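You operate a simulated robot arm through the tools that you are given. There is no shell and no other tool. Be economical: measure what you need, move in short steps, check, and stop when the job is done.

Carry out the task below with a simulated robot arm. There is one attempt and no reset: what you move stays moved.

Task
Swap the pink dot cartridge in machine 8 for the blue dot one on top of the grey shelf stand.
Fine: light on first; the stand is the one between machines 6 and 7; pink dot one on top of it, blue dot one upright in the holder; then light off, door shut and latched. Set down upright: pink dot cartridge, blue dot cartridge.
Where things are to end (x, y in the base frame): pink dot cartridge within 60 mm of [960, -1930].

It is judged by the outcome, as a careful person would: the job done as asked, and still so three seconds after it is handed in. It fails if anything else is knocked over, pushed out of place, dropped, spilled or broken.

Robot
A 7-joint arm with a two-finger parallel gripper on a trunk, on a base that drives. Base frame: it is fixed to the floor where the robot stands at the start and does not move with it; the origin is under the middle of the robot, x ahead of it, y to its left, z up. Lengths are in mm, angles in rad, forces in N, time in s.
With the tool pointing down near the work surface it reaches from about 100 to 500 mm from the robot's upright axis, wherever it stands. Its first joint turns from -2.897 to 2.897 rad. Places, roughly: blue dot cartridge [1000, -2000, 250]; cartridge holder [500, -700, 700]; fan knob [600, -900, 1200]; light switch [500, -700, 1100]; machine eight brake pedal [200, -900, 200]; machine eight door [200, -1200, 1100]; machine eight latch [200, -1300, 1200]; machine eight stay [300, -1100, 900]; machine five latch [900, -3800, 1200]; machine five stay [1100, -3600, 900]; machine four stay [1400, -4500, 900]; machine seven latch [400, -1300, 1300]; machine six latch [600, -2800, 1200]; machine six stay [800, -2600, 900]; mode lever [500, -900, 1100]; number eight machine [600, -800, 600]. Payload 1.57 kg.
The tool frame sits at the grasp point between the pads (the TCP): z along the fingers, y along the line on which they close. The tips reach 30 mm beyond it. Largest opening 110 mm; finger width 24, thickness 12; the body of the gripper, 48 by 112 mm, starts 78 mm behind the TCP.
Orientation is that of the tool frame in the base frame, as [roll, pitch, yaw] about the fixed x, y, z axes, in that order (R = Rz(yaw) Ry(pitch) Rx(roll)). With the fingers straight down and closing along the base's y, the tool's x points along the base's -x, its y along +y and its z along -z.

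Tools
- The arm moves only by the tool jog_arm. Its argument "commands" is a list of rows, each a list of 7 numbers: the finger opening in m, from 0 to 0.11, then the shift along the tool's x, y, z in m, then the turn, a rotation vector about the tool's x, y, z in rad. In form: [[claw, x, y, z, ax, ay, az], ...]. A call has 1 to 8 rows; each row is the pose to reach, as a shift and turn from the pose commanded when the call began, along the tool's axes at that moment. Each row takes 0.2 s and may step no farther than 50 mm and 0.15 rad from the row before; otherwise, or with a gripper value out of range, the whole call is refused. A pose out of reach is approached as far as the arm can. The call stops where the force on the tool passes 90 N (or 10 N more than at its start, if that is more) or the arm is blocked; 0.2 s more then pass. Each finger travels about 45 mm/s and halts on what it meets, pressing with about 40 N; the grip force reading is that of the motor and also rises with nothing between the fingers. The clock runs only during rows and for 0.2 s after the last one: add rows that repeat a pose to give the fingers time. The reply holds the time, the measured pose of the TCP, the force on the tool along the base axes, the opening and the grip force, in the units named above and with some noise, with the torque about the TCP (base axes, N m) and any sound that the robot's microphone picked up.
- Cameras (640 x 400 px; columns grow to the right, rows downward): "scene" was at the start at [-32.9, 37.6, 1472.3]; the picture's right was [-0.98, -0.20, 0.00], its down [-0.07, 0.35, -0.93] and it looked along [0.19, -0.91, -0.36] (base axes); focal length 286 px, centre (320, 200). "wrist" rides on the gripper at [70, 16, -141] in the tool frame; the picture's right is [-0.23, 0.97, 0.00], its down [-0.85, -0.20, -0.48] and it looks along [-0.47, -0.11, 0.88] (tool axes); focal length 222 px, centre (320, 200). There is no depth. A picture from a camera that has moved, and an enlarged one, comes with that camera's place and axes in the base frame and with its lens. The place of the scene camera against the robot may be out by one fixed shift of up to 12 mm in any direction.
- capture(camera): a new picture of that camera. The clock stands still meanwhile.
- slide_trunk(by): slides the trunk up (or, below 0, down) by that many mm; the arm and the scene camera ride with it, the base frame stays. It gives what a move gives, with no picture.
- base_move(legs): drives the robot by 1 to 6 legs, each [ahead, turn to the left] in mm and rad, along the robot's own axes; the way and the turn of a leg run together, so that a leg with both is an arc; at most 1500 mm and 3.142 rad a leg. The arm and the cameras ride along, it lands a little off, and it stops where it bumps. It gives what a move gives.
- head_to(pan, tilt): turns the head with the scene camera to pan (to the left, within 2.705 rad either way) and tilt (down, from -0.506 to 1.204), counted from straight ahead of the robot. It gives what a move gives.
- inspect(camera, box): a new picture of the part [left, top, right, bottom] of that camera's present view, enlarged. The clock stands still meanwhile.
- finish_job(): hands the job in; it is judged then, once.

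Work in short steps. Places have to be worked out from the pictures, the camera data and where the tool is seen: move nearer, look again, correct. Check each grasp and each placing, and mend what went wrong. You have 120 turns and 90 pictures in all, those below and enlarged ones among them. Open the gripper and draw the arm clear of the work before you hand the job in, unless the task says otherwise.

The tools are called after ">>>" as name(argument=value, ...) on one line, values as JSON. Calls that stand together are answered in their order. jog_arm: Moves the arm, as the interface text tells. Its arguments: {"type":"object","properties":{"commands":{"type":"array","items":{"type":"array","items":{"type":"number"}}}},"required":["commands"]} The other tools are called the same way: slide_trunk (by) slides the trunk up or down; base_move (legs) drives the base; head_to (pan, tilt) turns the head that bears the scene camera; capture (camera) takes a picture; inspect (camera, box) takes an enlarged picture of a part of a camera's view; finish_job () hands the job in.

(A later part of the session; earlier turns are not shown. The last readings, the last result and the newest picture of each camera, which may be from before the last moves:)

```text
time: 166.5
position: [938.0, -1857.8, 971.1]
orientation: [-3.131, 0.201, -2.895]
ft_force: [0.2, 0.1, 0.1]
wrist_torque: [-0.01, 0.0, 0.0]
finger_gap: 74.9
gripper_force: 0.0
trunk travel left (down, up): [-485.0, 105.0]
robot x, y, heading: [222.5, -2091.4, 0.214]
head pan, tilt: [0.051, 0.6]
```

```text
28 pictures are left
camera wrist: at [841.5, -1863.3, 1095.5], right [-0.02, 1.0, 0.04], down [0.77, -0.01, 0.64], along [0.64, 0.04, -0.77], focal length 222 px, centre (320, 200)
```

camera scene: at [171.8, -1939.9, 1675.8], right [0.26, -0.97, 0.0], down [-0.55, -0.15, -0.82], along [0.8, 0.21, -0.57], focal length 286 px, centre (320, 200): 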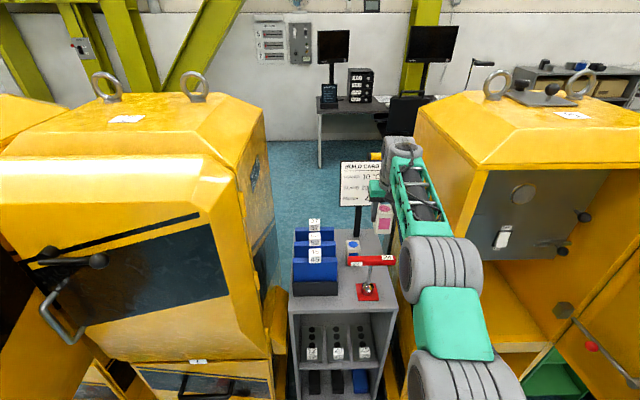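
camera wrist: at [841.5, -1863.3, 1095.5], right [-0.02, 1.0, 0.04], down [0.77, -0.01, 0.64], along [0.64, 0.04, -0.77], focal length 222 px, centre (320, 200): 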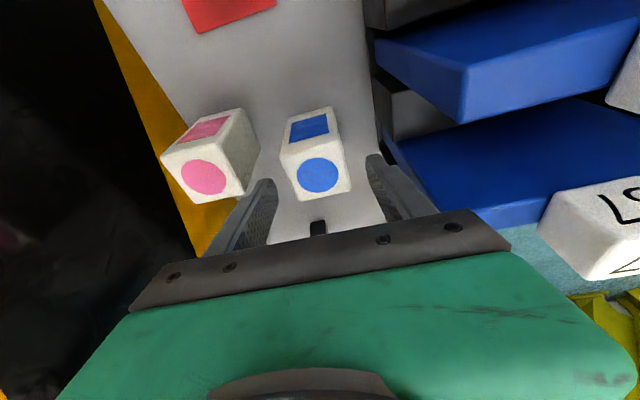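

Centred; lower another 41 mm and close gently.

>>> slide_trunk(by=-41)

>>> jog_arm(commands=[[0.06, 0, 0, 0, 0, 0, 0], [0.045, 0, 0, 0, 0, 0, 0], [0.02, 0, 0, 0, 0, 0, 0], [0.0, 0, 0, 0, 0, 0, 0], [0.0, 0, 0, 0, 0, 0, 0], [0.0, 0, 0, 0, 0, 0, 0]])

>>> jog_arm(commands=[[0.0, -0.0014, 0, -0.007, 0, 0, 0], [0.0, -0.003, 0, -0.015, 0, 0, 0]])

>>> capture(camera="wrist")

```text
time: 167.3
position: [939.1, -1856.9, 930.8]
orientation: [-3.13, 0.2, -2.893]
ft_force: [-0.7, 0.1, 1.4]
wrist_torque: [0.01, 0.02, 0.02]
finger_gap: 75.0
gripper_force: 0.1
trunk travel left (down, up): [-444.0, 146.0]
robot x, y, heading: [219.8, -2092.5, 0.208]
head pan, tilt: [0.051, 0.6]
```

```text
time: 168.7
position: [938.3, -1857.5, 929.8]
orientation: [-3.131, 0.202, -2.893]
ft_force: [-0.2, 0.4, 2.3]
wrist_torque: [0.13, -0.02, 0.0]
finger_gap: 49.9
gripper_force: 39.7
trunk travel left (down, up): [-444.0, 146.0]
robot x, y, heading: [219.2, -2093.7, 0.211]
head pan, tilt: [0.051, 0.6]
```

```text
time: 169.3
position: [938.2, -1856.0, 945.8]
orientation: [-3.129, 0.202, -2.895]
ft_force: [0.2, -0.3, -1.4]
wrist_torque: [0.02, 0.0, 0.01]
finger_gap: 50.0
gripper_force: 39.9
trunk travel left (down, up): [-444.0, 146.0]
robot x, y, heading: [220.0, -2088.2, 0.212]
head pan, tilt: [0.051, 0.6]
```

```text
27 pictures are left
camera wrist: at [841.2, -1863.1, 1069.7], right [-0.02, 1.0, 0.04], down [0.77, -0.01, 0.64], along [0.64, 0.04, -0.77], focal length 222 px, centre (320, 200)
```

wrist: 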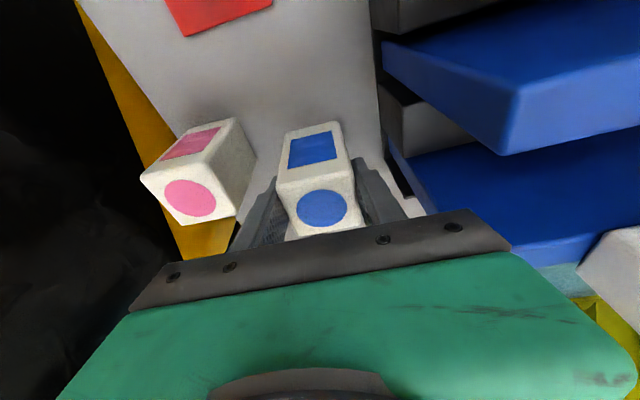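

Blue is held. Raise trunk fully, then raise the arm 40 mm more so its foot clears the tee bar.

>>> slide_trunk(by=146)

>>> jog_arm(commands=[[0.0, -0.003, 0, -0.015, 0, 0, 0], [0.0, -0.006, 0, -0.03, 0, 0, 0], [0.0, -0.009, 0, -0.045, 0, 0, 0]])

>>> capture(camera="scene")

```text
time: 171.0
position: [937.8, -1855.8, 1092.3]
orientation: [-3.131, 0.201, -2.895]
ft_force: [0.0, 0.2, -1.2]
wrist_torque: [0.04, 0.0, 0.01]
finger_gap: 49.4
gripper_force: 40.0
trunk travel left (down, up): [-590.0, 0.0]
robot x, y, heading: [221.9, -2092.3, 0.215]
head pan, tilt: [0.051, 0.6]
```

```text
time: 171.8
position: [938.0, -1857.5, 1136.0]
orientation: [-3.129, 0.199, -2.893]
ft_force: [-0.7, -0.8, -0.9]
wrist_torque: [0.02, 0.01, -0.02]
finger_gap: 49.5
gripper_force: 40.0
trunk travel left (down, up): [-590.0, 0.0]
robot x, y, heading: [219.5, -2090.3, 0.211]
head pan, tilt: [0.051, 0.6]
```

```text
26 pictures are left
camera scene: at [218.8, -1929.7, 1675.8], right [0.26, -0.97, 0.0], down [-0.55, -0.15, -0.82], along [0.8, 0.21, -0.57], focal length 286 px, centre (320, 200)
```

scene: 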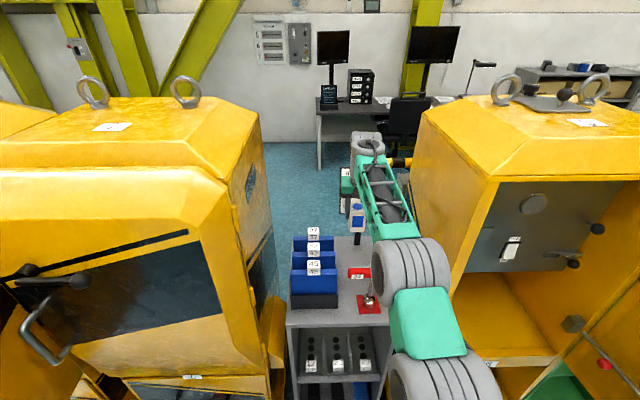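

Blue is clear above. I back out over the bar and drive back to machine 8.

>>> base_move(legs=[[-700, 0], [0, 1.578], [1225, 0], [0, -1.571]])

>>> slide_trunk(by=-265)

>>> head_to(pan=0.0, tilt=0.5)

>>> capture(camera="scene")

```text
time: 189.1
position: [15.9, -866.9, 1137.5]
orientation: [-3.13, 0.2, -2.944]
ft_force: [0.3, 0.5, -1.3]
wrist_torque: [-0.02, -0.02, 0.02]
finger_gap: 49.5
gripper_force: 40.0
trunk travel left (down, up): [-590.0, 0.0]
robot x, y, heading: [-713.3, -1064.7, 0.162]
head pan, tilt: [0.051, 0.6]
```

```text
time: 191.8
position: [15.6, -866.9, 871.1]
orientation: [-3.13, 0.202, -2.945]
ft_force: [0.4, -0.4, -1.8]
wrist_torque: [0.02, 0.06, 0.0]
finger_gap: 49.4
gripper_force: 39.8
trunk travel left (down, up): [-325.0, 265.0]
robot x, y, heading: [-711.1, -1057.4, 0.162]
head pan, tilt: [0.051, 0.6]
```

```text
time: 192.5
position: [14.2, -865.3, 872.5]
orientation: [-3.133, 0.2, -2.944]
ft_force: [0.2, -0.1, -0.3]
wrist_torque: [0.04, 0.0, -0.02]
finger_gap: 49.6
gripper_force: 39.7
trunk travel left (down, up): [-325.0, 265.0]
robot x, y, heading: [-714.0, -1065.4, 0.161]
head pan, tilt: [0.0, 0.499]
```

```text
25 pictures are left
camera scene: at [-703.2, -905.1, 1419.9], right [0.16, -0.99, 0.0], down [-0.47, -0.08, -0.88], along [0.87, 0.14, -0.48], focal length 286 px, centre (320, 200)
```

scene: 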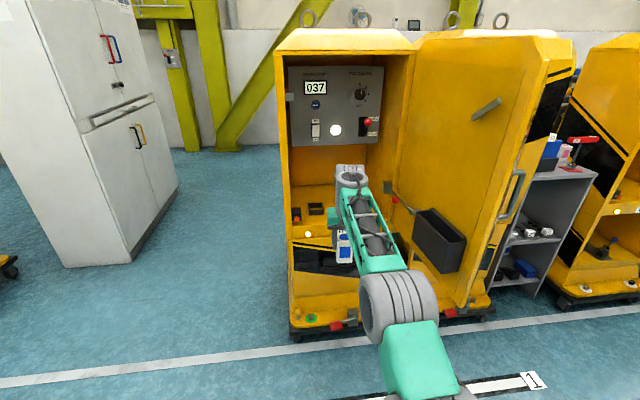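

Line up with the tray: turn 0.081 and drive most of the way.

>>> base_move(legs=[[0, 0.081], [400, 0]])

```text
time: 195.4
position: [378.6, -709.9, 872.9]
orientation: [-3.132, 0.199, -2.861]
ft_force: [0.1, 0.8, -1.5]
wrist_torque: [0.0, 0.0, 0.02]
finger_gap: 49.6
gripper_force: 40.2
trunk travel left (down, up): [-325.0, 265.0]
robot x, y, heading: [-334.2, -966.9, 0.242]
head pan, tilt: [0.0, 0.499]
```

>>> base_move(legs=[[90, 0]])

>>> capture(camera="wrist")

```text
time: 196.6
position: [467.6, -690.5, 871.7]
orientation: [-3.132, 0.199, -2.862]
ft_force: [0.4, 1.0, -1.0]
wrist_torque: [-0.03, -0.01, 0.05]
finger_gap: 49.6
gripper_force: 40.2
trunk travel left (down, up): [-325.0, 265.0]
robot x, y, heading: [-244.0, -950.3, 0.237]
head pan, tilt: [0.0, 0.499]
```

```text
24 pictures are left
camera wrist: at [370.6, -699.1, 995.9], right [-0.05, 1.0, 0.04], down [0.77, 0.02, 0.64], along [0.64, 0.06, -0.77], focal length 222 px, centre (320, 200)
```

wrist: 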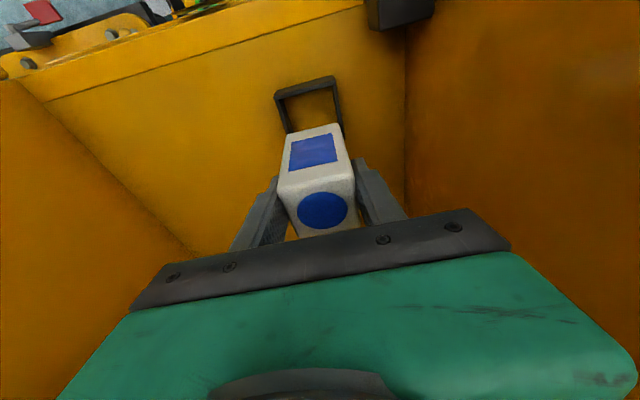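

From this view the held cartridge seems ~8–10 mm too deep and ~4 mm left of the tray centre. Correct partly, lower to just above the rim, and look closely.

>>> jog_arm(commands=[[0.0, 0.006, -0.003, -0.001, 0, 0, 0]])

>>> slide_trunk(by=-66)

>>> inspect(camera="wrist", box=[230, 50, 410, 250])

```text
time: 197.0
position: [461.8, -696.1, 869.4]
orientation: [-3.131, 0.2, -2.863]
ft_force: [0.1, 0.3, -1.2]
wrist_torque: [0.01, 0.0, 0.01]
finger_gap: 49.8
gripper_force: 40.0
trunk travel left (down, up): [-325.0, 265.0]
robot x, y, heading: [-243.4, -945.4, 0.24]
head pan, tilt: [0.0, 0.499]
```

```text
time: 198.0
position: [461.5, -694.7, 805.1]
orientation: [-3.132, 0.2, -2.864]
ft_force: [-0.5, 0.8, -1.1]
wrist_torque: [-0.01, -0.02, -0.01]
finger_gap: 49.7
gripper_force: 40.1
trunk travel left (down, up): [-259.0, 331.0]
robot x, y, heading: [-244.2, -944.0, 0.245]
head pan, tilt: [0.0, 0.499]
```

```text
2.00 times, centred on (320, 150) of wrist
camera zoom: at [364.5, -704.4, 929.5], right [-0.05, 1.0, 0.04], down [0.77, 0.02, 0.64], along [0.64, 0.06, -0.77], focal length 444 px, centre (320, 300)
```

zoom: 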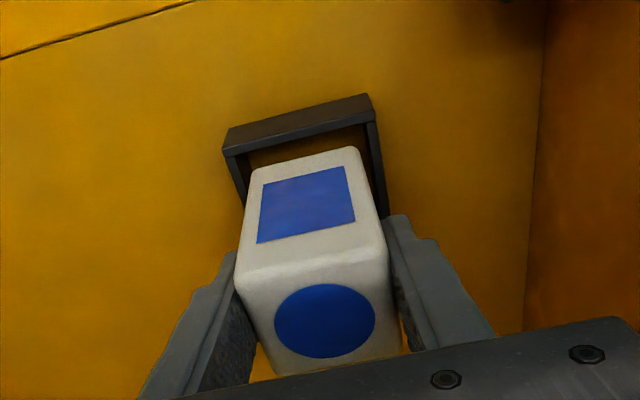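

Computed: cartridge centre [468.5,-694] vs tray centre [469,-695] — aligned within 1 mm and same yaw. Lower stepwise into the tray.

>>> jog_arm(commands=[[0.0, 0.0014, -0.001, 0.007, 0, 0, 0], [0.0, 0.003, -0.001, 0.0147, 0, 0, 0], [0.0, 0.004, -0.001, 0.0196, 0, 0, 0]])

>>> inspect(camera="wrist", box=[230, 50, 410, 250])

```text
time: 198.8
position: [460.5, -694.8, 786.1]
orientation: [-3.132, 0.197, -2.862]
ft_force: [-0.4, -0.2, -1.9]
wrist_torque: [0.0, 0.05, -0.02]
finger_gap: 49.8
gripper_force: 40.0
trunk travel left (down, up): [-259.0, 331.0]
robot x, y, heading: [-244.1, -945.2, 0.244]
head pan, tilt: [0.0, 0.499]
```

```text
2.00 times, centred on (320, 150) of wrist
camera zoom: at [364.9, -704.8, 910.0], right [-0.05, 1.0, 0.04], down [0.77, 0.02, 0.64], along [0.64, 0.06, -0.77], focal length 444 px, centre (320, 300)
```

zoom: 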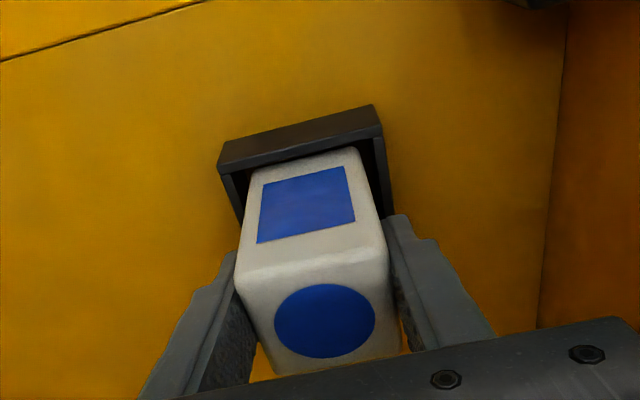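

>>> jog_arm(commands=[[0.0, 0.001, 0, 0.005, 0, 0, 0], [0.0, 0.002, 0, 0.0098, 0, 0, 0]])

>>> jog_arm(commands=[[0.0, 0.001, 0, 0.005, 0, 0, 0]])

>>> inspect(camera="wrist", box=[230, 50, 410, 250])

```text
time: 199.4
position: [463.1, -698.1, 775.0]
orientation: [-3.131, 0.199, -2.863]
ft_force: [-0.3, 0.2, -1.5]
wrist_torque: [-0.02, 0.01, -0.03]
finger_gap: 49.6
gripper_force: 40.1
trunk travel left (down, up): [-259.0, 331.0]
robot x, y, heading: [-245.0, -948.5, 0.24]
head pan, tilt: [0.0, 0.499]
```

```text
time: 199.8
position: [462.1, -695.6, 771.0]
orientation: [-3.131, 0.201, -2.862]
ft_force: [-0.1, 0.3, -1.5]
wrist_torque: [-0.01, -0.01, 0.01]
finger_gap: 49.6
gripper_force: 39.9
trunk travel left (down, up): [-259.0, 331.0]
robot x, y, heading: [-243.8, -942.2, 0.245]
head pan, tilt: [0.0, 0.499]
```

```text
2.00 times, centred on (320, 150) of wrist
camera zoom: at [365.2, -704.8, 894.7], right [-0.05, 1.0, 0.04], down [0.77, 0.02, 0.64], along [0.64, 0.06, -0.77], focal length 444 px, centre (320, 300)
```

zoom: 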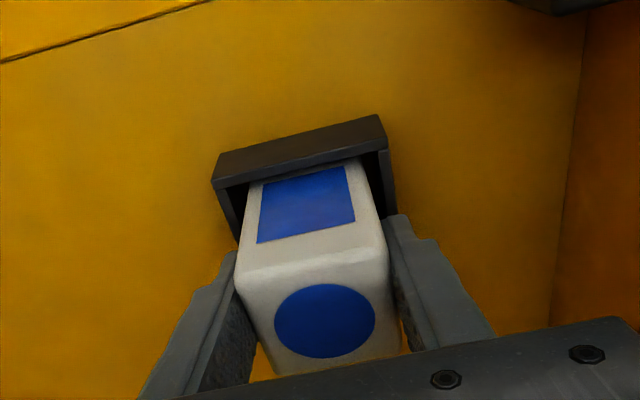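

Entering the tray without contact. Continue in 4 mm steps.

>>> jog_arm(commands=[[0.0, 0.0008, 0, 0.004, 0, 0, 0]])

>>> jog_arm(commands=[[0.0, 0.0008, 0, 0.004, 0, 0, 0]])

```text
time: 200.2
position: [462.1, -694.6, 769.5]
orientation: [-3.132, 0.207, -2.862]
ft_force: [1.5, 2.7, 8.1]
wrist_torque: [0.38, 0.27, -0.07]
finger_gap: 49.8
gripper_force: 39.6
trunk travel left (down, up): [-259.0, 331.0]
robot x, y, heading: [-241.0, -944.8, 0.243]
head pan, tilt: [0.0, 0.499]
```

```text
time: 200.6
position: [462.1, -696.7, 770.4]
orientation: [-3.132, 0.21, -2.861]
ft_force: [-1.3, -0.2, 29.0]
wrist_torque: [0.58, 0.89, 0.01]
finger_gap: 49.8
gripper_force: 40.4
trunk travel left (down, up): [-259.0, 331.0]
robot x, y, heading: [-242.4, -945.1, 0.246]
head pan, tilt: [0.0, 0.499]
```

Seated on the tray floor (29 N up, same as on the stand). Ease 2 mm and open.

>>> jog_arm(commands=[[0.0, -0.0008, 0, -0.004, 0, 0, 0], [0.055, -0.0008, 0, -0.004, 0, 0, 0], [0.065, -0.0008, 0, -0.004, 0, 0, 0], [0.08, -0.0008, 0, -0.004, 0, 0, 0], [0.08, -0.0008, 0, -0.004, 0, 0, 0], [0.08, -0.0008, 0, -0.004, 0, 0, 0]])

>>> slide_trunk(by=110)

>>> inspect(camera="wrist", box=[230, 50, 410, 250])

```text
time: 202.0
position: [461.4, -696.7, 766.9]
orientation: [-3.132, 0.2, -2.864]
ft_force: [0.2, -0.1, 0.3]
wrist_torque: [-0.02, -0.03, -0.01]
finger_gap: 80.1
gripper_force: 0.1
trunk travel left (down, up): [-259.0, 331.0]
robot x, y, heading: [-241.8, -947.8, 0.245]
head pan, tilt: [0.0, 0.499]
```

```text
time: 203.4
position: [460.3, -696.5, 874.6]
orientation: [-3.131, 0.199, -2.862]
ft_force: [-0.8, -0.1, 0.3]
wrist_torque: [-0.01, 0.0, 0.01]
finger_gap: 80.1
gripper_force: 0.0
trunk travel left (down, up): [-369.0, 221.0]
robot x, y, heading: [-240.9, -942.1, 0.24]
head pan, tilt: [0.0, 0.499]
```

```text
2.00 times, centred on (320, 150) of wrist
camera zoom: at [364.3, -705.4, 1000.2], right [-0.05, 1.0, 0.04], down [0.77, 0.02, 0.64], along [0.64, 0.06, -0.77], focal length 444 px, centre (320, 300)
```

zoom: 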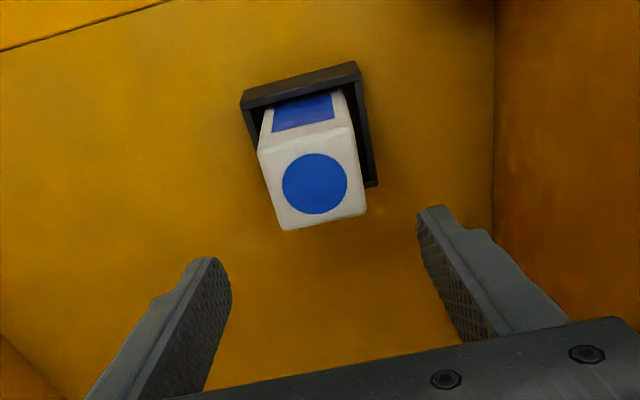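

The blue one stands upright in the holder. Now back out 300 mm, raise the trunk, and re-tilt the tool for the switch, closing the fingers.

>>> base_move(legs=[[-300, 0]])

>>> slide_trunk(by=150)

>>> jog_arm(commands=[[0.06, -0.015, 0, -0.01, 0, -0.12, 0], [0.04, -0.03, 0, -0.02, 0, -0.24, 0], [0.0, -0.045, 0, -0.03, 0, -0.36, 0], [0.0, -0.06, 0, -0.04, 0, -0.48, 0], [0.0, -0.07, 0, -0.05, 0, -0.6, 0], [0.0, -0.08, 0, -0.06, 0, -0.71, 0]])

>>> capture(camera="wrist")

```text
time: 205.5
position: [173.0, -763.6, 875.9]
orientation: [-3.131, 0.201, -2.858]
ft_force: [-0.1, 0.1, 0.5]
wrist_torque: [-0.01, 0.03, 0.03]
finger_gap: 80.0
gripper_force: 0.2
trunk travel left (down, up): [-369.0, 221.0]
robot x, y, heading: [-529.6, -1016.3, 0.252]
head pan, tilt: [0.0, 0.499]
```

```text
time: 207.2
position: [173.1, -764.6, 1026.5]
orientation: [-3.132, 0.197, -2.858]
ft_force: [0.7, -0.7, -1.1]
wrist_torque: [0.02, -0.01, 0.02]
finger_gap: 79.9
gripper_force: 0.1
trunk travel left (down, up): [-519.0, 71.0]
robot x, y, heading: [-529.0, -1017.7, 0.244]
head pan, tilt: [0.0, 0.499]
```

```text
time: 208.6
position: [234.6, -744.8, 1101.3]
orientation: [-3.124, 0.911, -2.849]
ft_force: [0.0, -0.1, 0.0]
wrist_torque: [-0.01, 0.0, 0.03]
finger_gap: 0.0
gripper_force: 21.4
trunk travel left (down, up): [-519.0, 71.0]
robot x, y, heading: [-534.0, -1020.2, 0.244]
head pan, tilt: [0.0, 0.499]
```

```text
19 pictures are left
camera wrist: at [83.5, -772.3, 1131.7], right [-0.14, 0.98, 0.17], down [0.19, -0.14, 0.97], along [0.97, 0.17, -0.17], focal length 222 px, centre (320, 200)
```

wrist: 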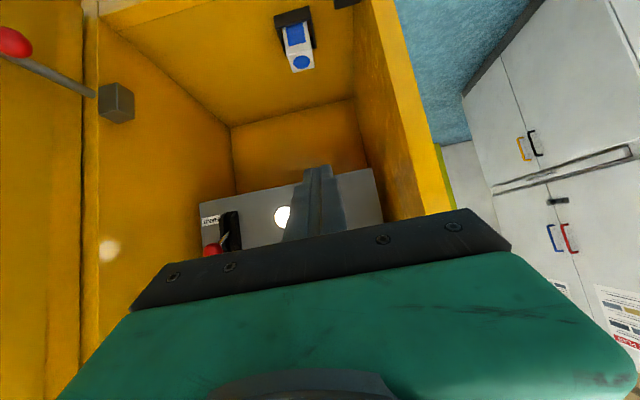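

Drive 225 mm ahead, stopping ~45 mm short of the switch.

>>> base_move(legs=[[225, 0]])

>>> capture(camera="wrist")

```text
time: 210.3
position: [459.3, -694.0, 1099.7]
orientation: [-3.125, 0.91, -2.85]
ft_force: [-0.2, 0.0, 0.5]
wrist_torque: [-0.01, 0.01, 0.0]
finger_gap: 0.1
gripper_force: 21.2
trunk travel left (down, up): [-519.0, 71.0]
robot x, y, heading: [-309.7, -961.5, 0.241]
head pan, tilt: [0.0, 0.499]
```

```text
18 pictures are left
camera wrist: at [306.6, -719.4, 1131.5], right [-0.13, 0.98, 0.17], down [0.19, -0.14, 0.97], along [0.97, 0.16, -0.17], focal length 222 px, centre (320, 200)
```

wrist: 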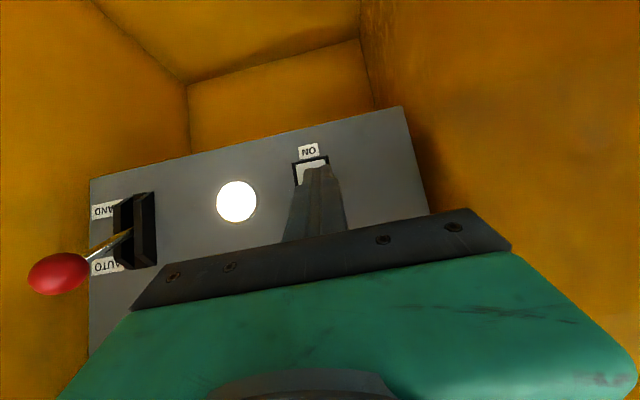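

Light is on; tip is in front of the rocker. Advance onto its upper (OFF) half in steps.

>>> jog_arm(commands=[[0.0, -0.0152, -0.0072, 0.0261, 0, 0, 0], [0.0, -0.0213, -0.008, 0.034, 0, 0, 0], [0.0, -0.025, -0.0084, 0.0387, 0, 0, 0], [0.0, -0.0274, -0.0087, 0.0419, 0, 0, 0]])

>>> capture(camera="wrist")

```text
time: 211.3
position: [500.4, -689.7, 1098.0]
orientation: [-3.126, 0.903, -2.85]
ft_force: [-67.1, -19.1, 0.0]
wrist_torque: [0.28, 0.8, -0.03]
finger_gap: 0.0
gripper_force: 21.2
trunk travel left (down, up): [-519.0, 71.0]
robot x, y, heading: [-308.4, -964.6, 0.24]
head pan, tilt: [0.0, 0.499]
```

```text
17 pictures are left
camera wrist: at [348.2, -715.7, 1130.1], right [-0.13, 0.98, 0.17], down [0.2, -0.14, 0.97], along [0.97, 0.16, -0.18], focal length 222 px, centre (320, 200)
```

wrist: 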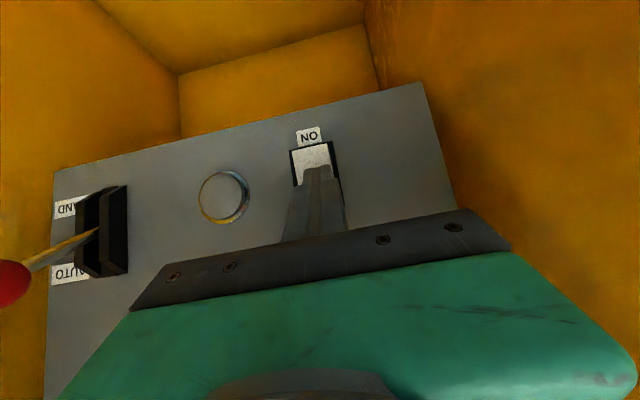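

The light is off. Withdraw from the panel and back the base out, then examine the stay and the door.

>>> jog_arm(commands=[[0.0, 0.03, 0.003, -0.039, 0, 0, 0], [0.0, 0.055, 0.006, -0.07, 0, 0, 0]])

>>> base_move(legs=[[-330, 0]])

>>> head_to(pan=-0.12, tilt=0.5)

>>> capture(camera="scene")

```text
time: 211.9
position: [424.8, -706.1, 1099.4]
orientation: [-3.125, 0.913, -2.853]
ft_force: [0.9, 0.1, 0.2]
wrist_torque: [0.01, 0.0, 0.01]
finger_gap: 0.0
gripper_force: 21.0
trunk travel left (down, up): [-519.0, 71.0]
robot x, y, heading: [-303.8, -963.5, 0.245]
head pan, tilt: [0.0, 0.499]
```

```text
time: 214.1
position: [100.1, -789.0, 1097.6]
orientation: [-3.124, 0.91, -2.854]
ft_force: [0.3, -0.7, -0.5]
wrist_torque: [0.02, 0.0, 0.01]
finger_gap: 0.0
gripper_force: 21.9
trunk travel left (down, up): [-519.0, 71.0]
robot x, y, heading: [-630.7, -1042.2, 0.239]
head pan, tilt: [0.0, 0.499]
```

```text
time: 214.8
position: [102.3, -788.2, 1097.1]
orientation: [-3.126, 0.91, -2.854]
ft_force: [-0.2, 0.8, -0.2]
wrist_torque: [-0.02, -0.02, -0.04]
finger_gap: 0.0
gripper_force: 21.2
trunk travel left (down, up): [-519.0, 71.0]
robot x, y, heading: [-633.3, -1043.7, 0.237]
head pan, tilt: [-0.12, 0.499]
```

```text
16 pictures are left
camera scene: at [-632.2, -895.0, 1613.9], right [0.12, -0.99, 0.0], down [-0.48, -0.06, -0.88], along [0.87, 0.1, -0.48], focal length 286 px, centre (320, 200)
```

scene: 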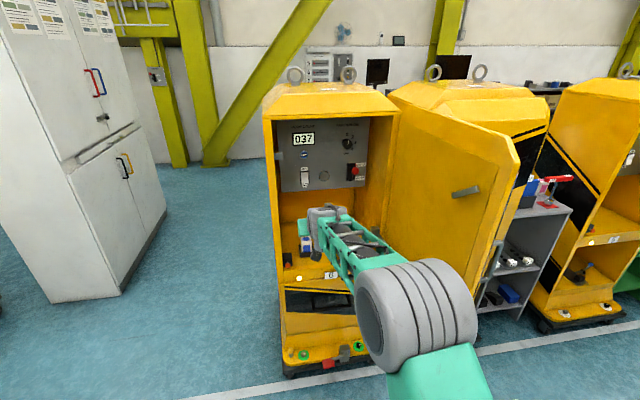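

To see the stay I back off 200 mm and turn right a little so the wrist camera looks at it.

>>> base_move(legs=[[-220, 0], [0, -0.3]])

>>> capture(camera="wrist")

```text
time: 217.5
position: [-77.0, -1071.4, 1097.4]
orientation: [-3.125, 0.91, 3.126]
ft_force: [0.0, 0.7, 0.0]
wrist_torque: [0.01, -0.02, 0.02]
finger_gap: 0.0
gripper_force: 21.0
trunk travel left (down, up): [-519.0, 71.0]
robot x, y, heading: [-852.0, -1093.7, -0.061]
head pan, tilt: [-0.12, 0.499]
```

```text
15 pictures are left
camera wrist: at [-230.1, -1050.9, 1128.5], right [0.17, 0.97, 0.17], down [0.14, -0.19, 0.97], along [0.98, -0.14, -0.17], focal length 222 px, centre (320, 200)
```

wrist: 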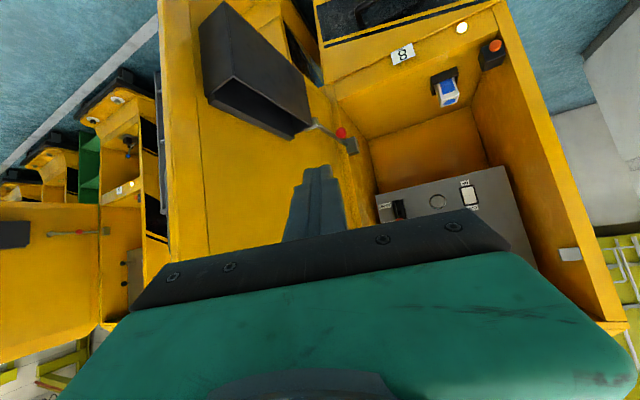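

>>> inspect(camera="wrist", box=[280, 90, 380, 170])

```text
5.00 times, centred on (330, 130) of wrist
camera zoom: at [-230.1, -1050.9, 1128.5], right [0.17, 0.97, 0.17], down [0.14, -0.19, 0.97], along [0.98, -0.14, -0.17], focal length 1111 px, centre (270, 550)
```

zoom: 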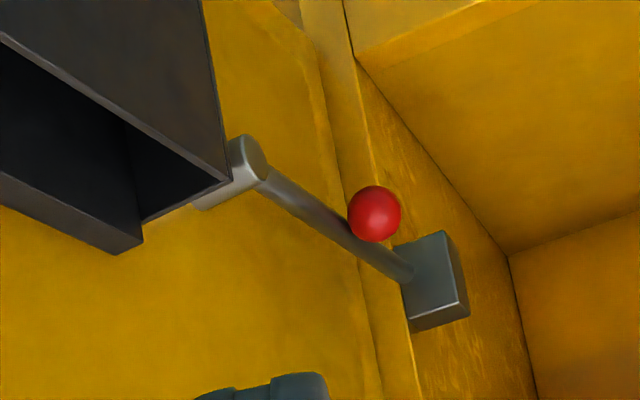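

The stay is a horizontal rod pivoted on the door, its end caught in a block; the red ball is at ≈[344,-1045,857]. I'll roll the gripper 90° (fingers closing up/down), grip the ball, lift it out of the catch and pull the door a little with it.

>>> jog_arm(commands=[[0.03, 0, 0, 0, 0, 0, 0.145], [0.06, 0, 0, 0, 0, 0, 0.29], [0.08, 0, 0, 0, 0, 0, 0.435], [0.08, 0, 0, 0, 0, 0, 0.58], [0.08, 0, 0, 0, 0, 0, 0.725], [0.08, 0, 0, 0, 0, 0, 0.87], [0.08, 0, 0, 0, 0, 0, 1.015], [0.08, 0, 0, 0, 0, 0, 1.16]])

>>> jog_arm(commands=[[0.08, 0, 0, 0, 0, 0, 0.14], [0.08, 0, 0, 0, 0, 0, 0.28], [0.08, 0, 0, 0, 0, 0, 0.41]])

>>> slide_trunk(by=-165)

>>> base_move(legs=[[230, 0.06]])

>>> capture(camera="wrist")

```text
time: 219.3
position: [-77.1, -1072.2, 1097.0]
orientation: [2.276, 0.328, 1.804]
ft_force: [0.2, 0.5, 0.6]
wrist_torque: [0.02, 0.02, 0.01]
finger_gap: 80.0
gripper_force: 0.0
trunk travel left (down, up): [-519.0, 71.0]
robot x, y, heading: [-853.3, -1094.3, -0.066]
head pan, tilt: [-0.12, 0.499]
```

```text
time: 220.1
position: [-77.2, -1072.1, 1094.9]
orientation: [2.232, 0.009, 1.542]
ft_force: [-0.2, -0.1, -0.4]
wrist_torque: [-0.02, 0.02, 0.0]
finger_gap: 80.1
gripper_force: 0.0
trunk travel left (down, up): [-519.0, 71.0]
robot x, y, heading: [-850.8, -1096.4, -0.061]
head pan, tilt: [-0.12, 0.499]
```

```text
time: 222.0
position: [-78.3, -1071.5, 931.2]
orientation: [2.232, 0.01, 1.544]
ft_force: [0.5, 0.6, 0.6]
wrist_torque: [-0.02, -0.01, 0.0]
finger_gap: 80.0
gripper_force: 0.0
trunk travel left (down, up): [-354.0, 236.0]
robot x, y, heading: [-853.7, -1099.4, -0.062]
head pan, tilt: [-0.12, 0.499]
```

```text
time: 223.7
position: [155.1, -1041.8, 931.8]
orientation: [2.231, 0.01, 1.597]
ft_force: [-0.9, 0.1, -0.2]
wrist_torque: [0.0, -0.01, 0.02]
finger_gap: 80.2
gripper_force: 0.0
trunk travel left (down, up): [-354.0, 236.0]
robot x, y, heading: [-618.4, -1103.0, -0.01]
head pan, tilt: [-0.12, 0.499]
```

```text
13 pictures are left
camera wrist: at [52.2, -973.0, 1030.0], right [0.6, -0.2, 0.77], down [-0.48, -0.87, 0.15], along [0.64, -0.46, -0.62], focal length 222 px, centre (320, 200)
```

wrist: 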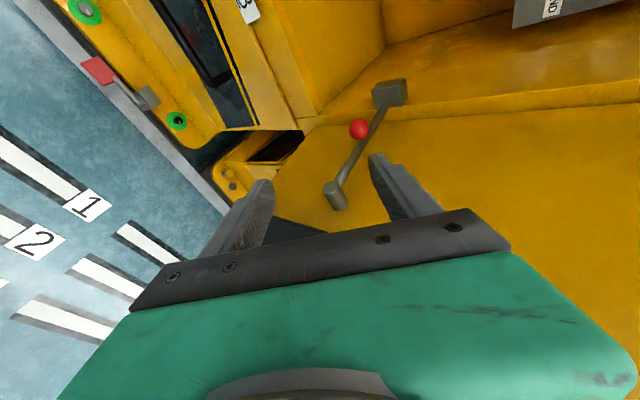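

Ball confirmed at ≈[344,-1044,857]. Drive 105 mm, then approach along the tool axis.

>>> base_move(legs=[[110, 0]])

>>> jog_arm(commands=[[0.08, -0.001, -0.005, 0.025, 0, 0, 0], [0.08, -0.001, -0.009, 0.05, 0, 0, 0]])

>>> capture(camera="wrist")

```text
time: 224.9
position: [266.9, -1043.9, 931.7]
orientation: [2.233, 0.011, 1.594]
ft_force: [0.0, 0.1, 0.3]
wrist_torque: [0.02, 0.01, -0.01]
finger_gap: 79.9
gripper_force: 0.1
trunk travel left (down, up): [-354.0, 236.0]
robot x, y, heading: [-505.3, -1107.4, -0.012]
head pan, tilt: [-0.12, 0.499]
```

```text
time: 225.5
position: [299.8, -1046.2, 893.9]
orientation: [2.233, 0.01, 1.594]
ft_force: [0.2, 0.0, -0.1]
wrist_torque: [-0.03, -0.01, 0.01]
finger_gap: 80.0
gripper_force: 0.1
trunk travel left (down, up): [-354.0, 236.0]
robot x, y, heading: [-504.2, -1104.5, -0.014]
head pan, tilt: [-0.12, 0.499]
```

```text
12 pictures are left
camera wrist: at [198.6, -976.2, 992.8], right [0.6, -0.21, 0.77], down [-0.48, -0.86, 0.15], along [0.64, -0.46, -0.62], focal length 222 px, centre (320, 200)
```

wrist: 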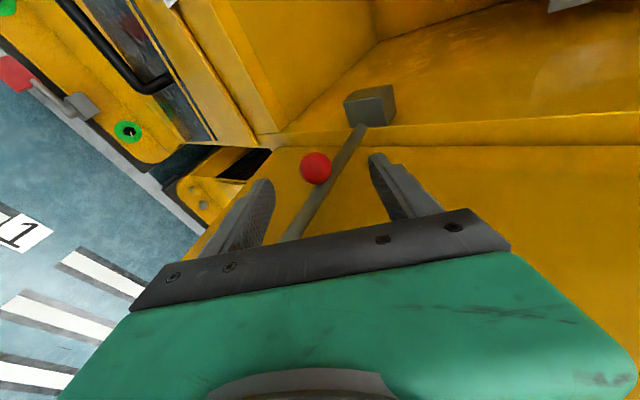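

Ball is nicely between the fingers' line. Advance 52 mm more and close on it.

>>> jog_arm(commands=[[0.08, 0.001, -0.003, 0.02, 0, 0, 0], [0.08, 0.001, -0.003, 0.04, 0, 0, 0], [0.08, 0.001, -0.003, 0.053, 0, 0, 0], [0.04, 0.001, -0.003, 0.053, 0, 0, 0], [0.0, 0.001, -0.003, 0.053, 0, 0, 0], [0.0, 0.001, -0.003, 0.053, 0, 0, 0], [0.0, 0.001, -0.003, 0.053, 0, 0, 0], [0.0, 0.001, -0.003, 0.053, 0, 0, 0]])

>>> capture(camera="wrist")

```text
time: 227.3
position: [340.8, -1040.6, 866.3]
orientation: [2.221, 0.011, 1.593]
ft_force: [11.8, 0.4, 23.0]
wrist_torque: [-0.46, -2.02, 0.14]
finger_gap: 44.3
gripper_force: 39.0
trunk travel left (down, up): [-354.0, 236.0]
robot x, y, heading: [-506.1, -1106.7, -0.012]
head pan, tilt: [-0.12, 0.499]
```

```text
11 pictures are left
camera wrist: at [238.3, -972.7, 963.5], right [0.59, -0.21, 0.78], down [-0.48, -0.87, 0.14], along [0.64, -0.46, -0.61], focal length 222 px, centre (320, 200)
```

wrist: 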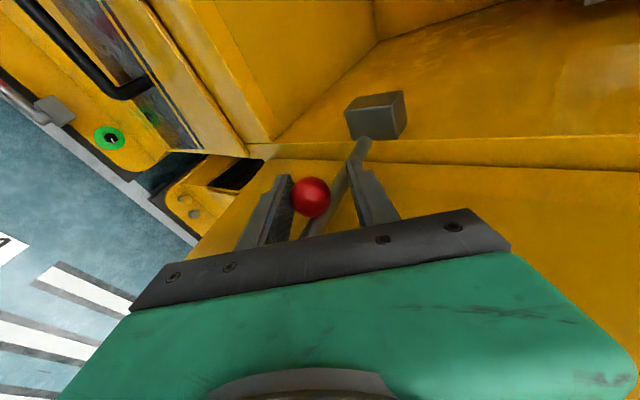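

Ball and rod are gripped (44 mm). Now lift slowly.

>>> jog_arm(commands=[[0.0, 0, 0.008, -0.006, 0, 0, 0], [0.0, 0, 0.016, -0.0123, 0, 0, 0], [0.0, 0, 0.024, -0.0184, 0, 0, 0], [0.0, 0, 0.0316, -0.0245, 0, 0, 0]])

>>> capture(camera="wrist")

```text
time: 228.3
position: [335.0, -1041.8, 885.4]
orientation: [2.256, 0.012, 1.593]
ft_force: [-45.7, 0.4, -28.7]
wrist_torque: [0.03, -1.51, -0.61]
finger_gap: 44.8
gripper_force: 45.2
trunk travel left (down, up): [-354.0, 236.0]
robot x, y, heading: [-505.3, -1107.7, -0.014]
head pan, tilt: [-0.12, 0.499]
```

```text
10 pictures are left
camera wrist: at [235.7, -973.3, 985.9], right [0.62, -0.2, 0.76], down [-0.48, -0.87, 0.16], along [0.62, -0.46, -0.63], focal length 222 px, centre (320, 200)
```

wrist: 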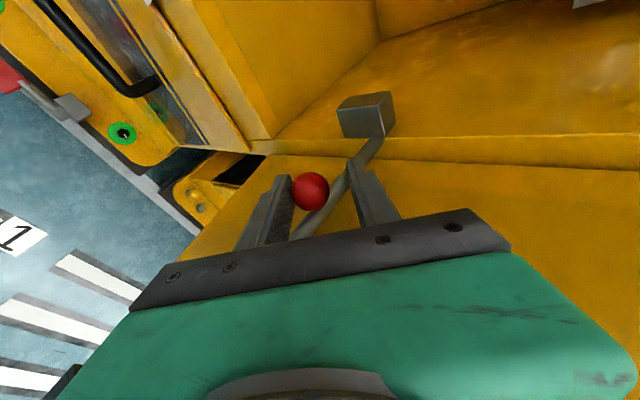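

The rod end is rising out of the catch block. Lift another 25 mm.

>>> jog_arm(commands=[[0.0, 0, 0.004, -0.011, 0, 0, 0], [0.0, 0, 0.011, -0.019, 0, 0, 0], [0.0, 0, 0.019, -0.025, 0, 0, 0]])

>>> jog_arm(commands=[[0.0, 0.003, 0.008, 0.006, 0, 0, 0], [0.0, 0.006, 0.016, 0.012, 0, 0, 0]])

>>> capture(camera="wrist")

```text
time: 229.1
position: [327.5, -1043.9, 911.6]
orientation: [2.267, 0.011, 1.589]
ft_force: [-50.4, -10.6, -38.8]
wrist_torque: [-0.35, -1.01, -1.38]
finger_gap: 48.2
gripper_force: 44.6
trunk travel left (down, up): [-354.0, 236.0]
robot x, y, heading: [-504.9, -1103.0, -0.015]
head pan, tilt: [-0.12, 0.499]
```

```text
time: 229.5
position: [326.2, -1036.5, 896.0]
orientation: [2.307, 0.015, 1.598]
ft_force: [-42.6, 5.8, -18.0]
wrist_torque: [0.73, 0.25, 0.57]
finger_gap: 29.1
gripper_force: 39.2
trunk travel left (down, up): [-354.0, 236.0]
robot x, y, heading: [-505.1, -1105.5, -0.01]
head pan, tilt: [-0.12, 0.499]
stopped in row 1: the force on the tool passed its limit at 95 N (the readings are from after the stop); the commanded pose is now the measured one
```

```text
9 pictures are left
camera wrist: at [230.2, -967.6, 1002.4], right [0.66, -0.2, 0.72], down [-0.46, -0.87, 0.19], along [0.59, -0.46, -0.66], focal length 222 px, centre (320, 200)
```

wrist: 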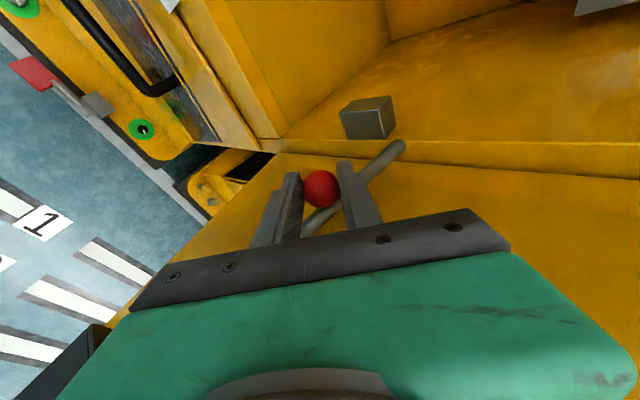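

The rod end is now well clear above the catch. I swing the rod further up along its arc so it won't fall back into the catch.

>>> jog_arm(commands=[[0.0, -0.0041, 0.009, -0.0198, 0, 0, 0], [0.0, -0.009, 0.0139, -0.0398, 0, 0, 0], [0.0, -0.0158, 0.014, -0.0605, 0, 0, 0], [0.0, -0.0245, 0.0094, -0.085, 0, 0, 0]])

>>> capture(camera="wrist")

```text
time: 230.7
position: [272.2, -1075.7, 980.0]
orientation: [2.266, 0.016, 1.579]
ft_force: [2.3, 0.0, -3.9]
wrist_torque: [0.04, -0.16, 0.03]
finger_gap: 0.0
gripper_force: 21.2
trunk travel left (down, up): [-354.0, 236.0]
robot x, y, heading: [-506.2, -1110.6, -0.02]
head pan, tilt: [-0.12, 0.499]
stopped in row 4: the arm was blocked; the commanded pose is now the measured one
```

```text
8 pictures are left
camera wrist: at [174.7, -1005.4, 1082.1], right [0.63, -0.21, 0.75], down [-0.49, -0.86, 0.17], along [0.61, -0.47, -0.64], focal length 222 px, centre (320, 200)
```

wrist: 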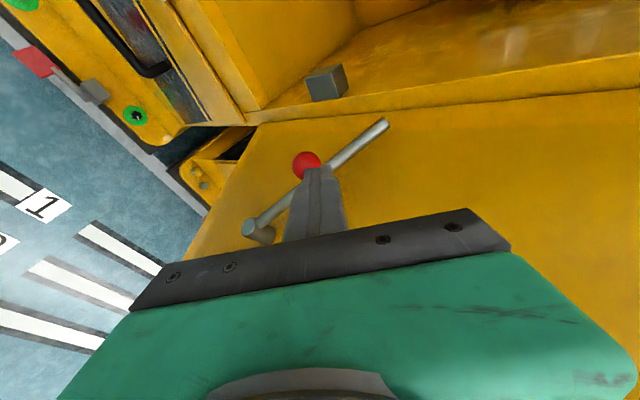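

The ball slipped free but the rod stays raised, clear of the catch. Retract along the tool axis and back off, then check that it holds.

>>> jog_arm(commands=[[0.0, 0.01, 0, -0.04, 0, 0, 0], [0.0, 0.02, 0, -0.08, 0, 0, 0]])

>>> base_move(legs=[[-330, 0]])

>>> capture(camera="wrist")

```text
time: 231.3
position: [208.9, -1057.3, 1038.1]
orientation: [2.258, 0.016, 1.579]
ft_force: [0.1, -0.3, -0.6]
wrist_torque: [-0.02, 0.0, 0.02]
finger_gap: 0.1
gripper_force: 21.0
trunk travel left (down, up): [-354.0, 236.0]
robot x, y, heading: [-508.2, -1105.7, -0.024]
head pan, tilt: [-0.12, 0.499]
```

```text
time: 233.5
position: [-115.5, -1050.9, 1038.6]
orientation: [2.256, 0.017, 1.578]
ft_force: [0.1, 1.1, -0.1]
wrist_torque: [-0.06, -0.01, 0.02]
finger_gap: 0.0
gripper_force: 21.7
trunk travel left (down, up): [-354.0, 236.0]
robot x, y, heading: [-832.4, -1099.8, -0.023]
head pan, tilt: [-0.12, 0.499]
```

```text
7 pictures are left
camera wrist: at [-215.0, -980.8, 1138.2], right [0.62, -0.21, 0.76], down [-0.49, -0.86, 0.16], along [0.61, -0.47, -0.63], focal length 222 px, centre (320, 200)
```

wrist: 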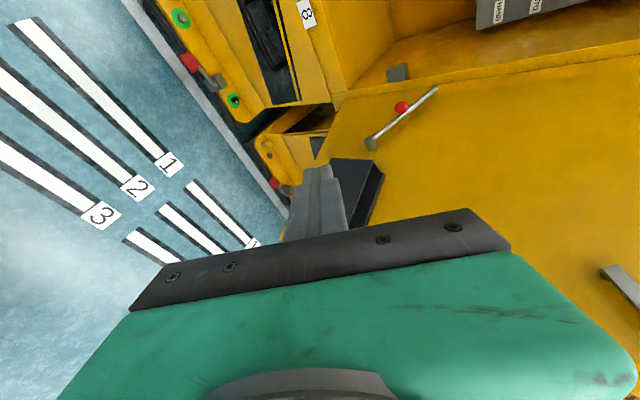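

The stay holds itself up. Now prepare to push the door from its outer side, low (z≈780, below the handle): lower the trunk, roll the wrist back, yaw the tool left and shift it right.

>>> jog_arm(commands=[[0.0, -0.012, 0, 0, 0, 0, -0.145], [0.0, -0.025, 0, 0, 0, 0, -0.29], [0.0, -0.037, 0, 0, 0, 0, -0.435], [0.0, -0.05, 0, 0, 0, 0, -0.58], [0.0, -0.062, 0, 0, 0, 0, -0.725], [0.0, -0.075, 0, 0, 0, 0, -0.87], [0.0, -0.087, 0, 0, 0, 0, -1.015], [0.0, -0.1, 0, 0, 0, 0, -1.16]])

>>> jog_arm(commands=[[0.0, 0, 0, 0, 0, 0, -0.14], [0.0, 0, 0, 0, 0, 0, -0.28], [0.0, 0, 0, 0, 0, 0, -0.41]])

>>> jog_arm(commands=[[0.0, 0, 0, 0, -0.097, 0, -0.079], [0.0, 0, 0, 0, -0.195, 0, -0.158], [0.0, 0, 0, 0, -0.29, 0, -0.237], [0.0, 0, 0, 0, -0.39, 0, -0.316]])

>>> slide_trunk(by=-255)

>>> base_move(legs=[[0, -1.2], [160, 0], [0, 1.22]])

```text
time: 235.3
position: [-116.5, -1151.7, 1038.1]
orientation: [2.709, 0.798, 2.563]
ft_force: [-0.3, -0.2, 0.2]
wrist_torque: [-0.02, -0.05, -0.01]
finger_gap: 0.2
gripper_force: 21.2
trunk travel left (down, up): [-354.0, 236.0]
robot x, y, heading: [-831.8, -1101.8, -0.025]
head pan, tilt: [-0.12, 0.499]
```

```text
time: 236.1
position: [-116.2, -1151.7, 1039.1]
orientation: [-3.115, 0.885, -3.115]
ft_force: [-0.3, -0.9, 0.5]
wrist_torque: [-0.02, 0.0, 0.01]
finger_gap: 0.0
gripper_force: 21.4
trunk travel left (down, up): [-354.0, 236.0]
robot x, y, heading: [-830.0, -1100.0, -0.022]
head pan, tilt: [-0.12, 0.499]
```

```text
time: 237.1
position: [-115.4, -1151.7, 1038.1]
orientation: [-3.125, 0.877, -2.617]
ft_force: [0.3, -0.3, 1.0]
wrist_torque: [-0.05, -0.02, 0.01]
finger_gap: 0.1
gripper_force: 21.9
trunk travel left (down, up): [-354.0, 236.0]
robot x, y, heading: [-832.7, -1101.6, -0.018]
head pan, tilt: [-0.12, 0.499]
```

```text
time: 239.7
position: [-116.0, -1152.1, 784.4]
orientation: [-3.125, 0.876, -2.621]
ft_force: [-1.1, 1.4, -0.2]
wrist_torque: [0.01, 0.01, -0.02]
finger_gap: 0.0
gripper_force: 20.8
trunk travel left (down, up): [-99.0, 491.0]
robot x, y, heading: [-828.7, -1099.7, -0.019]
head pan, tilt: [-0.12, 0.499]
```

```text
time: 247.1
position: [-58.5, -1270.8, 783.2]
orientation: [-3.126, 0.877, -2.585]
ft_force: [0.0, 0.4, 0.2]
wrist_torque: [0.01, -0.01, 0.01]
finger_gap: 0.0
gripper_force: 21.5
trunk travel left (down, up): [-99.0, 491.0]
robot x, y, heading: [-775.4, -1245.3, 0.017]
head pan, tilt: [-0.12, 0.499]
```

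>>> jog_arm(commands=[[0.0, 0.0127, -0.032, -0.015, 0, 0, 0], [0.0, 0.0254, -0.0638, -0.0305, 0, 0, 0]])

>>> base_move(legs=[[175, 0]])

>>> head_to(pan=-0.05, tilt=0.6)

>>> capture(camera="scene")

```text
time: 247.7
position: [-62.4, -1344.4, 783.4]
orientation: [-3.123, 0.878, -2.586]
ft_force: [0.2, -0.2, 0.7]
wrist_torque: [-0.03, 0.0, -0.02]
finger_gap: 0.0
gripper_force: 21.2
trunk travel left (down, up): [-99.0, 491.0]
robot x, y, heading: [-774.4, -1242.9, 0.01]
head pan, tilt: [-0.12, 0.499]
```

```text
time: 248.8
position: [23.3, -1332.2, 783.8]
orientation: [-3.125, 0.87, -2.548]
ft_force: [-19.6, 3.6, 7.6]
wrist_torque: [0.27, -0.01, 0.21]
finger_gap: 0.0
gripper_force: 21.2
trunk travel left (down, up): [-99.0, 491.0]
robot x, y, heading: [-680.7, -1240.8, 0.015]
head pan, tilt: [-0.12, 0.499]
stopped in leg 1: the force on the tool passed its limit at 149 N (the readings are from after the stop); the commanded pose is now the measured one
```

```text
time: 249.5
position: [23.6, -1331.9, 784.1]
orientation: [-3.125, 0.869, -2.549]
ft_force: [-26.1, 5.9, 9.9]
wrist_torque: [0.27, -0.22, 0.24]
finger_gap: 0.0
gripper_force: 21.1
trunk travel left (down, up): [-99.0, 491.0]
robot x, y, heading: [-683.7, -1240.2, 0.017]
head pan, tilt: [-0.051, 0.6]
```

```text
6 pictures are left
camera scene: at [-654.8, -1091.5, 1184.9], right [-0.03, -1.0, 0.0], down [-0.56, 0.02, -0.83], along [0.83, -0.03, -0.56], focal length 286 px, centre (320, 200)
```

scene: 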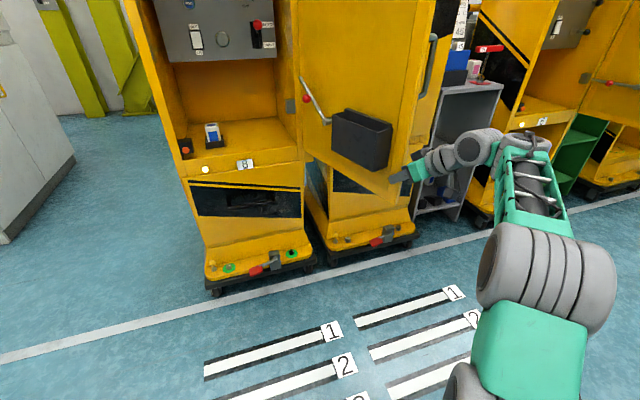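

The fingertip met the door's edge (door is longer than estimated). I back off 70, shift right 80, then go ahead past the edge.

>>> base_move(legs=[[-70, 0]])

>>> jog_arm(commands=[[0.0, 0.0127, -0.032, -0.015, 0, 0, 0], [0.0, 0.0254, -0.0638, -0.0305, 0, 0, 0], [0.0, 0.0325, -0.082, -0.039, 0, 0, 0]])

>>> base_move(legs=[[150, 0]])

>>> capture(camera="scene")

```text
time: 250.5
position: [-42.9, -1332.8, 782.2]
orientation: [-3.131, 0.867, -2.554]
ft_force: [0.5, 0.6, 0.3]
wrist_torque: [-0.04, -0.02, -0.01]
finger_gap: 0.1
gripper_force: 21.5
trunk travel left (down, up): [-99.0, 491.0]
robot x, y, heading: [-752.5, -1245.9, 0.017]
head pan, tilt: [-0.051, 0.6]
```

```text
time: 251.3
position: [-41.6, -1431.0, 783.3]
orientation: [-3.129, 0.867, -2.552]
ft_force: [1.0, 0.6, 0.6]
wrist_torque: [-0.03, 0.02, -0.04]
finger_gap: 0.0
gripper_force: 21.3
trunk travel left (down, up): [-99.0, 491.0]
robot x, y, heading: [-747.8, -1245.0, 0.016]
head pan, tilt: [-0.051, 0.6]
```

```text
time: 252.7
position: [113.6, -1425.0, 784.2]
orientation: [-3.131, 0.866, -2.55]
ft_force: [0.2, -0.2, 0.8]
wrist_torque: [0.0, -0.01, 0.03]
finger_gap: 0.0
gripper_force: 21.4
trunk travel left (down, up): [-99.0, 491.0]
robot x, y, heading: [-595.6, -1240.5, 0.022]
head pan, tilt: [-0.051, 0.6]
```

```text
5 pictures are left
camera scene: at [-566.9, -1090.0, 1184.9], right [-0.03, -1.0, 0.0], down [-0.56, 0.02, -0.83], along [0.82, -0.02, -0.56], focal length 286 px, centre (320, 200)
```

scene: 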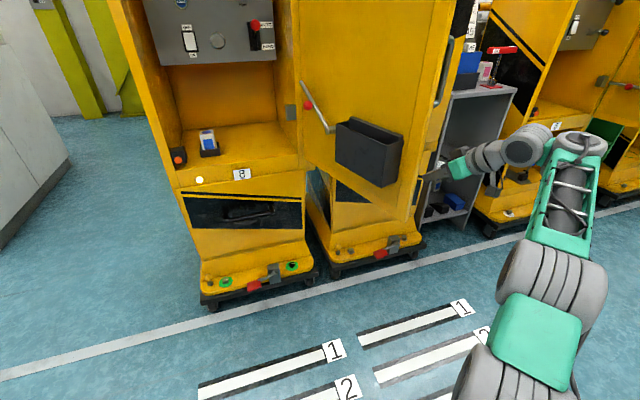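

The fist is behind the door's edge now. Push it toward closing with a sweep to the left.

>>> jog_arm(commands=[[0.0, -0.0076, 0.0427, 0.009, 0, 0, 0], [0.0, -0.0153, 0.0853, 0.018, 0, 0, 0], [0.0, -0.022, 0.1277, 0.0259, 0, 0, 0], [0.0, -0.0294, 0.1718, 0.0347, 0, 0, 0], [0.0, -0.036, 0.2156, 0.0425, 0, 0, 0], [0.0, -0.0436, 0.2583, 0.0515, 0, 0, 0], [0.0, -0.0527, 0.3006, 0.0622, 0, 0, 0], [0.0, -0.0628, 0.3419, 0.0741, 0, 0, 0]])

```text
time: 253.6
position: [71.0, -1315.6, 784.7]
orientation: [-3.124, 0.858, -2.561]
ft_force: [-37.6, -23.8, 7.8]
wrist_torque: [1.8, -2.1, 2.28]
finger_gap: 0.0
gripper_force: 21.5
trunk travel left (down, up): [-99.0, 491.0]
robot x, y, heading: [-599.7, -1241.9, 0.002]
head pan, tilt: [-0.051, 0.6]
stopped in row 4: the force on the tool passed its limit at 105 N (the readings are from after the stop); the commanded pose is now the measured one
```

Too fast an impact; push again slowly along the door's tangent.

>>> jog_arm(commands=[[0.0, 0, 0.012, -0.001, 0, 0, 0], [0.0, 0.0, 0.024, -0.001, 0, 0, 0], [0.0, 0.0, 0.036, -0.002, 0, 0, 0], [0.0, 0.0, 0.05, -0.002, 0, 0, 0], [0.0, 0.0, 0.064, -0.002, 0, 0, 0], [0.0, 0, 0.078, -0.002, 0, 0, 0], [0.0, 0, 0.092, -0.002, 0, 0, 0], [0.0, 0, 0.106, -0.002, 0, 0, 0]])

```text
time: 255.4
position: [16.4, -1221.4, 781.6]
orientation: [-3.13, 0.857, -2.559]
ft_force: [-0.9, 0.4, -0.7]
wrist_torque: [0.01, 0.03, 0.0]
finger_gap: 0.0
gripper_force: 21.4
trunk travel left (down, up): [-99.0, 491.0]
robot x, y, heading: [-597.2, -1242.5, 0.013]
head pan, tilt: [-0.051, 0.6]
```

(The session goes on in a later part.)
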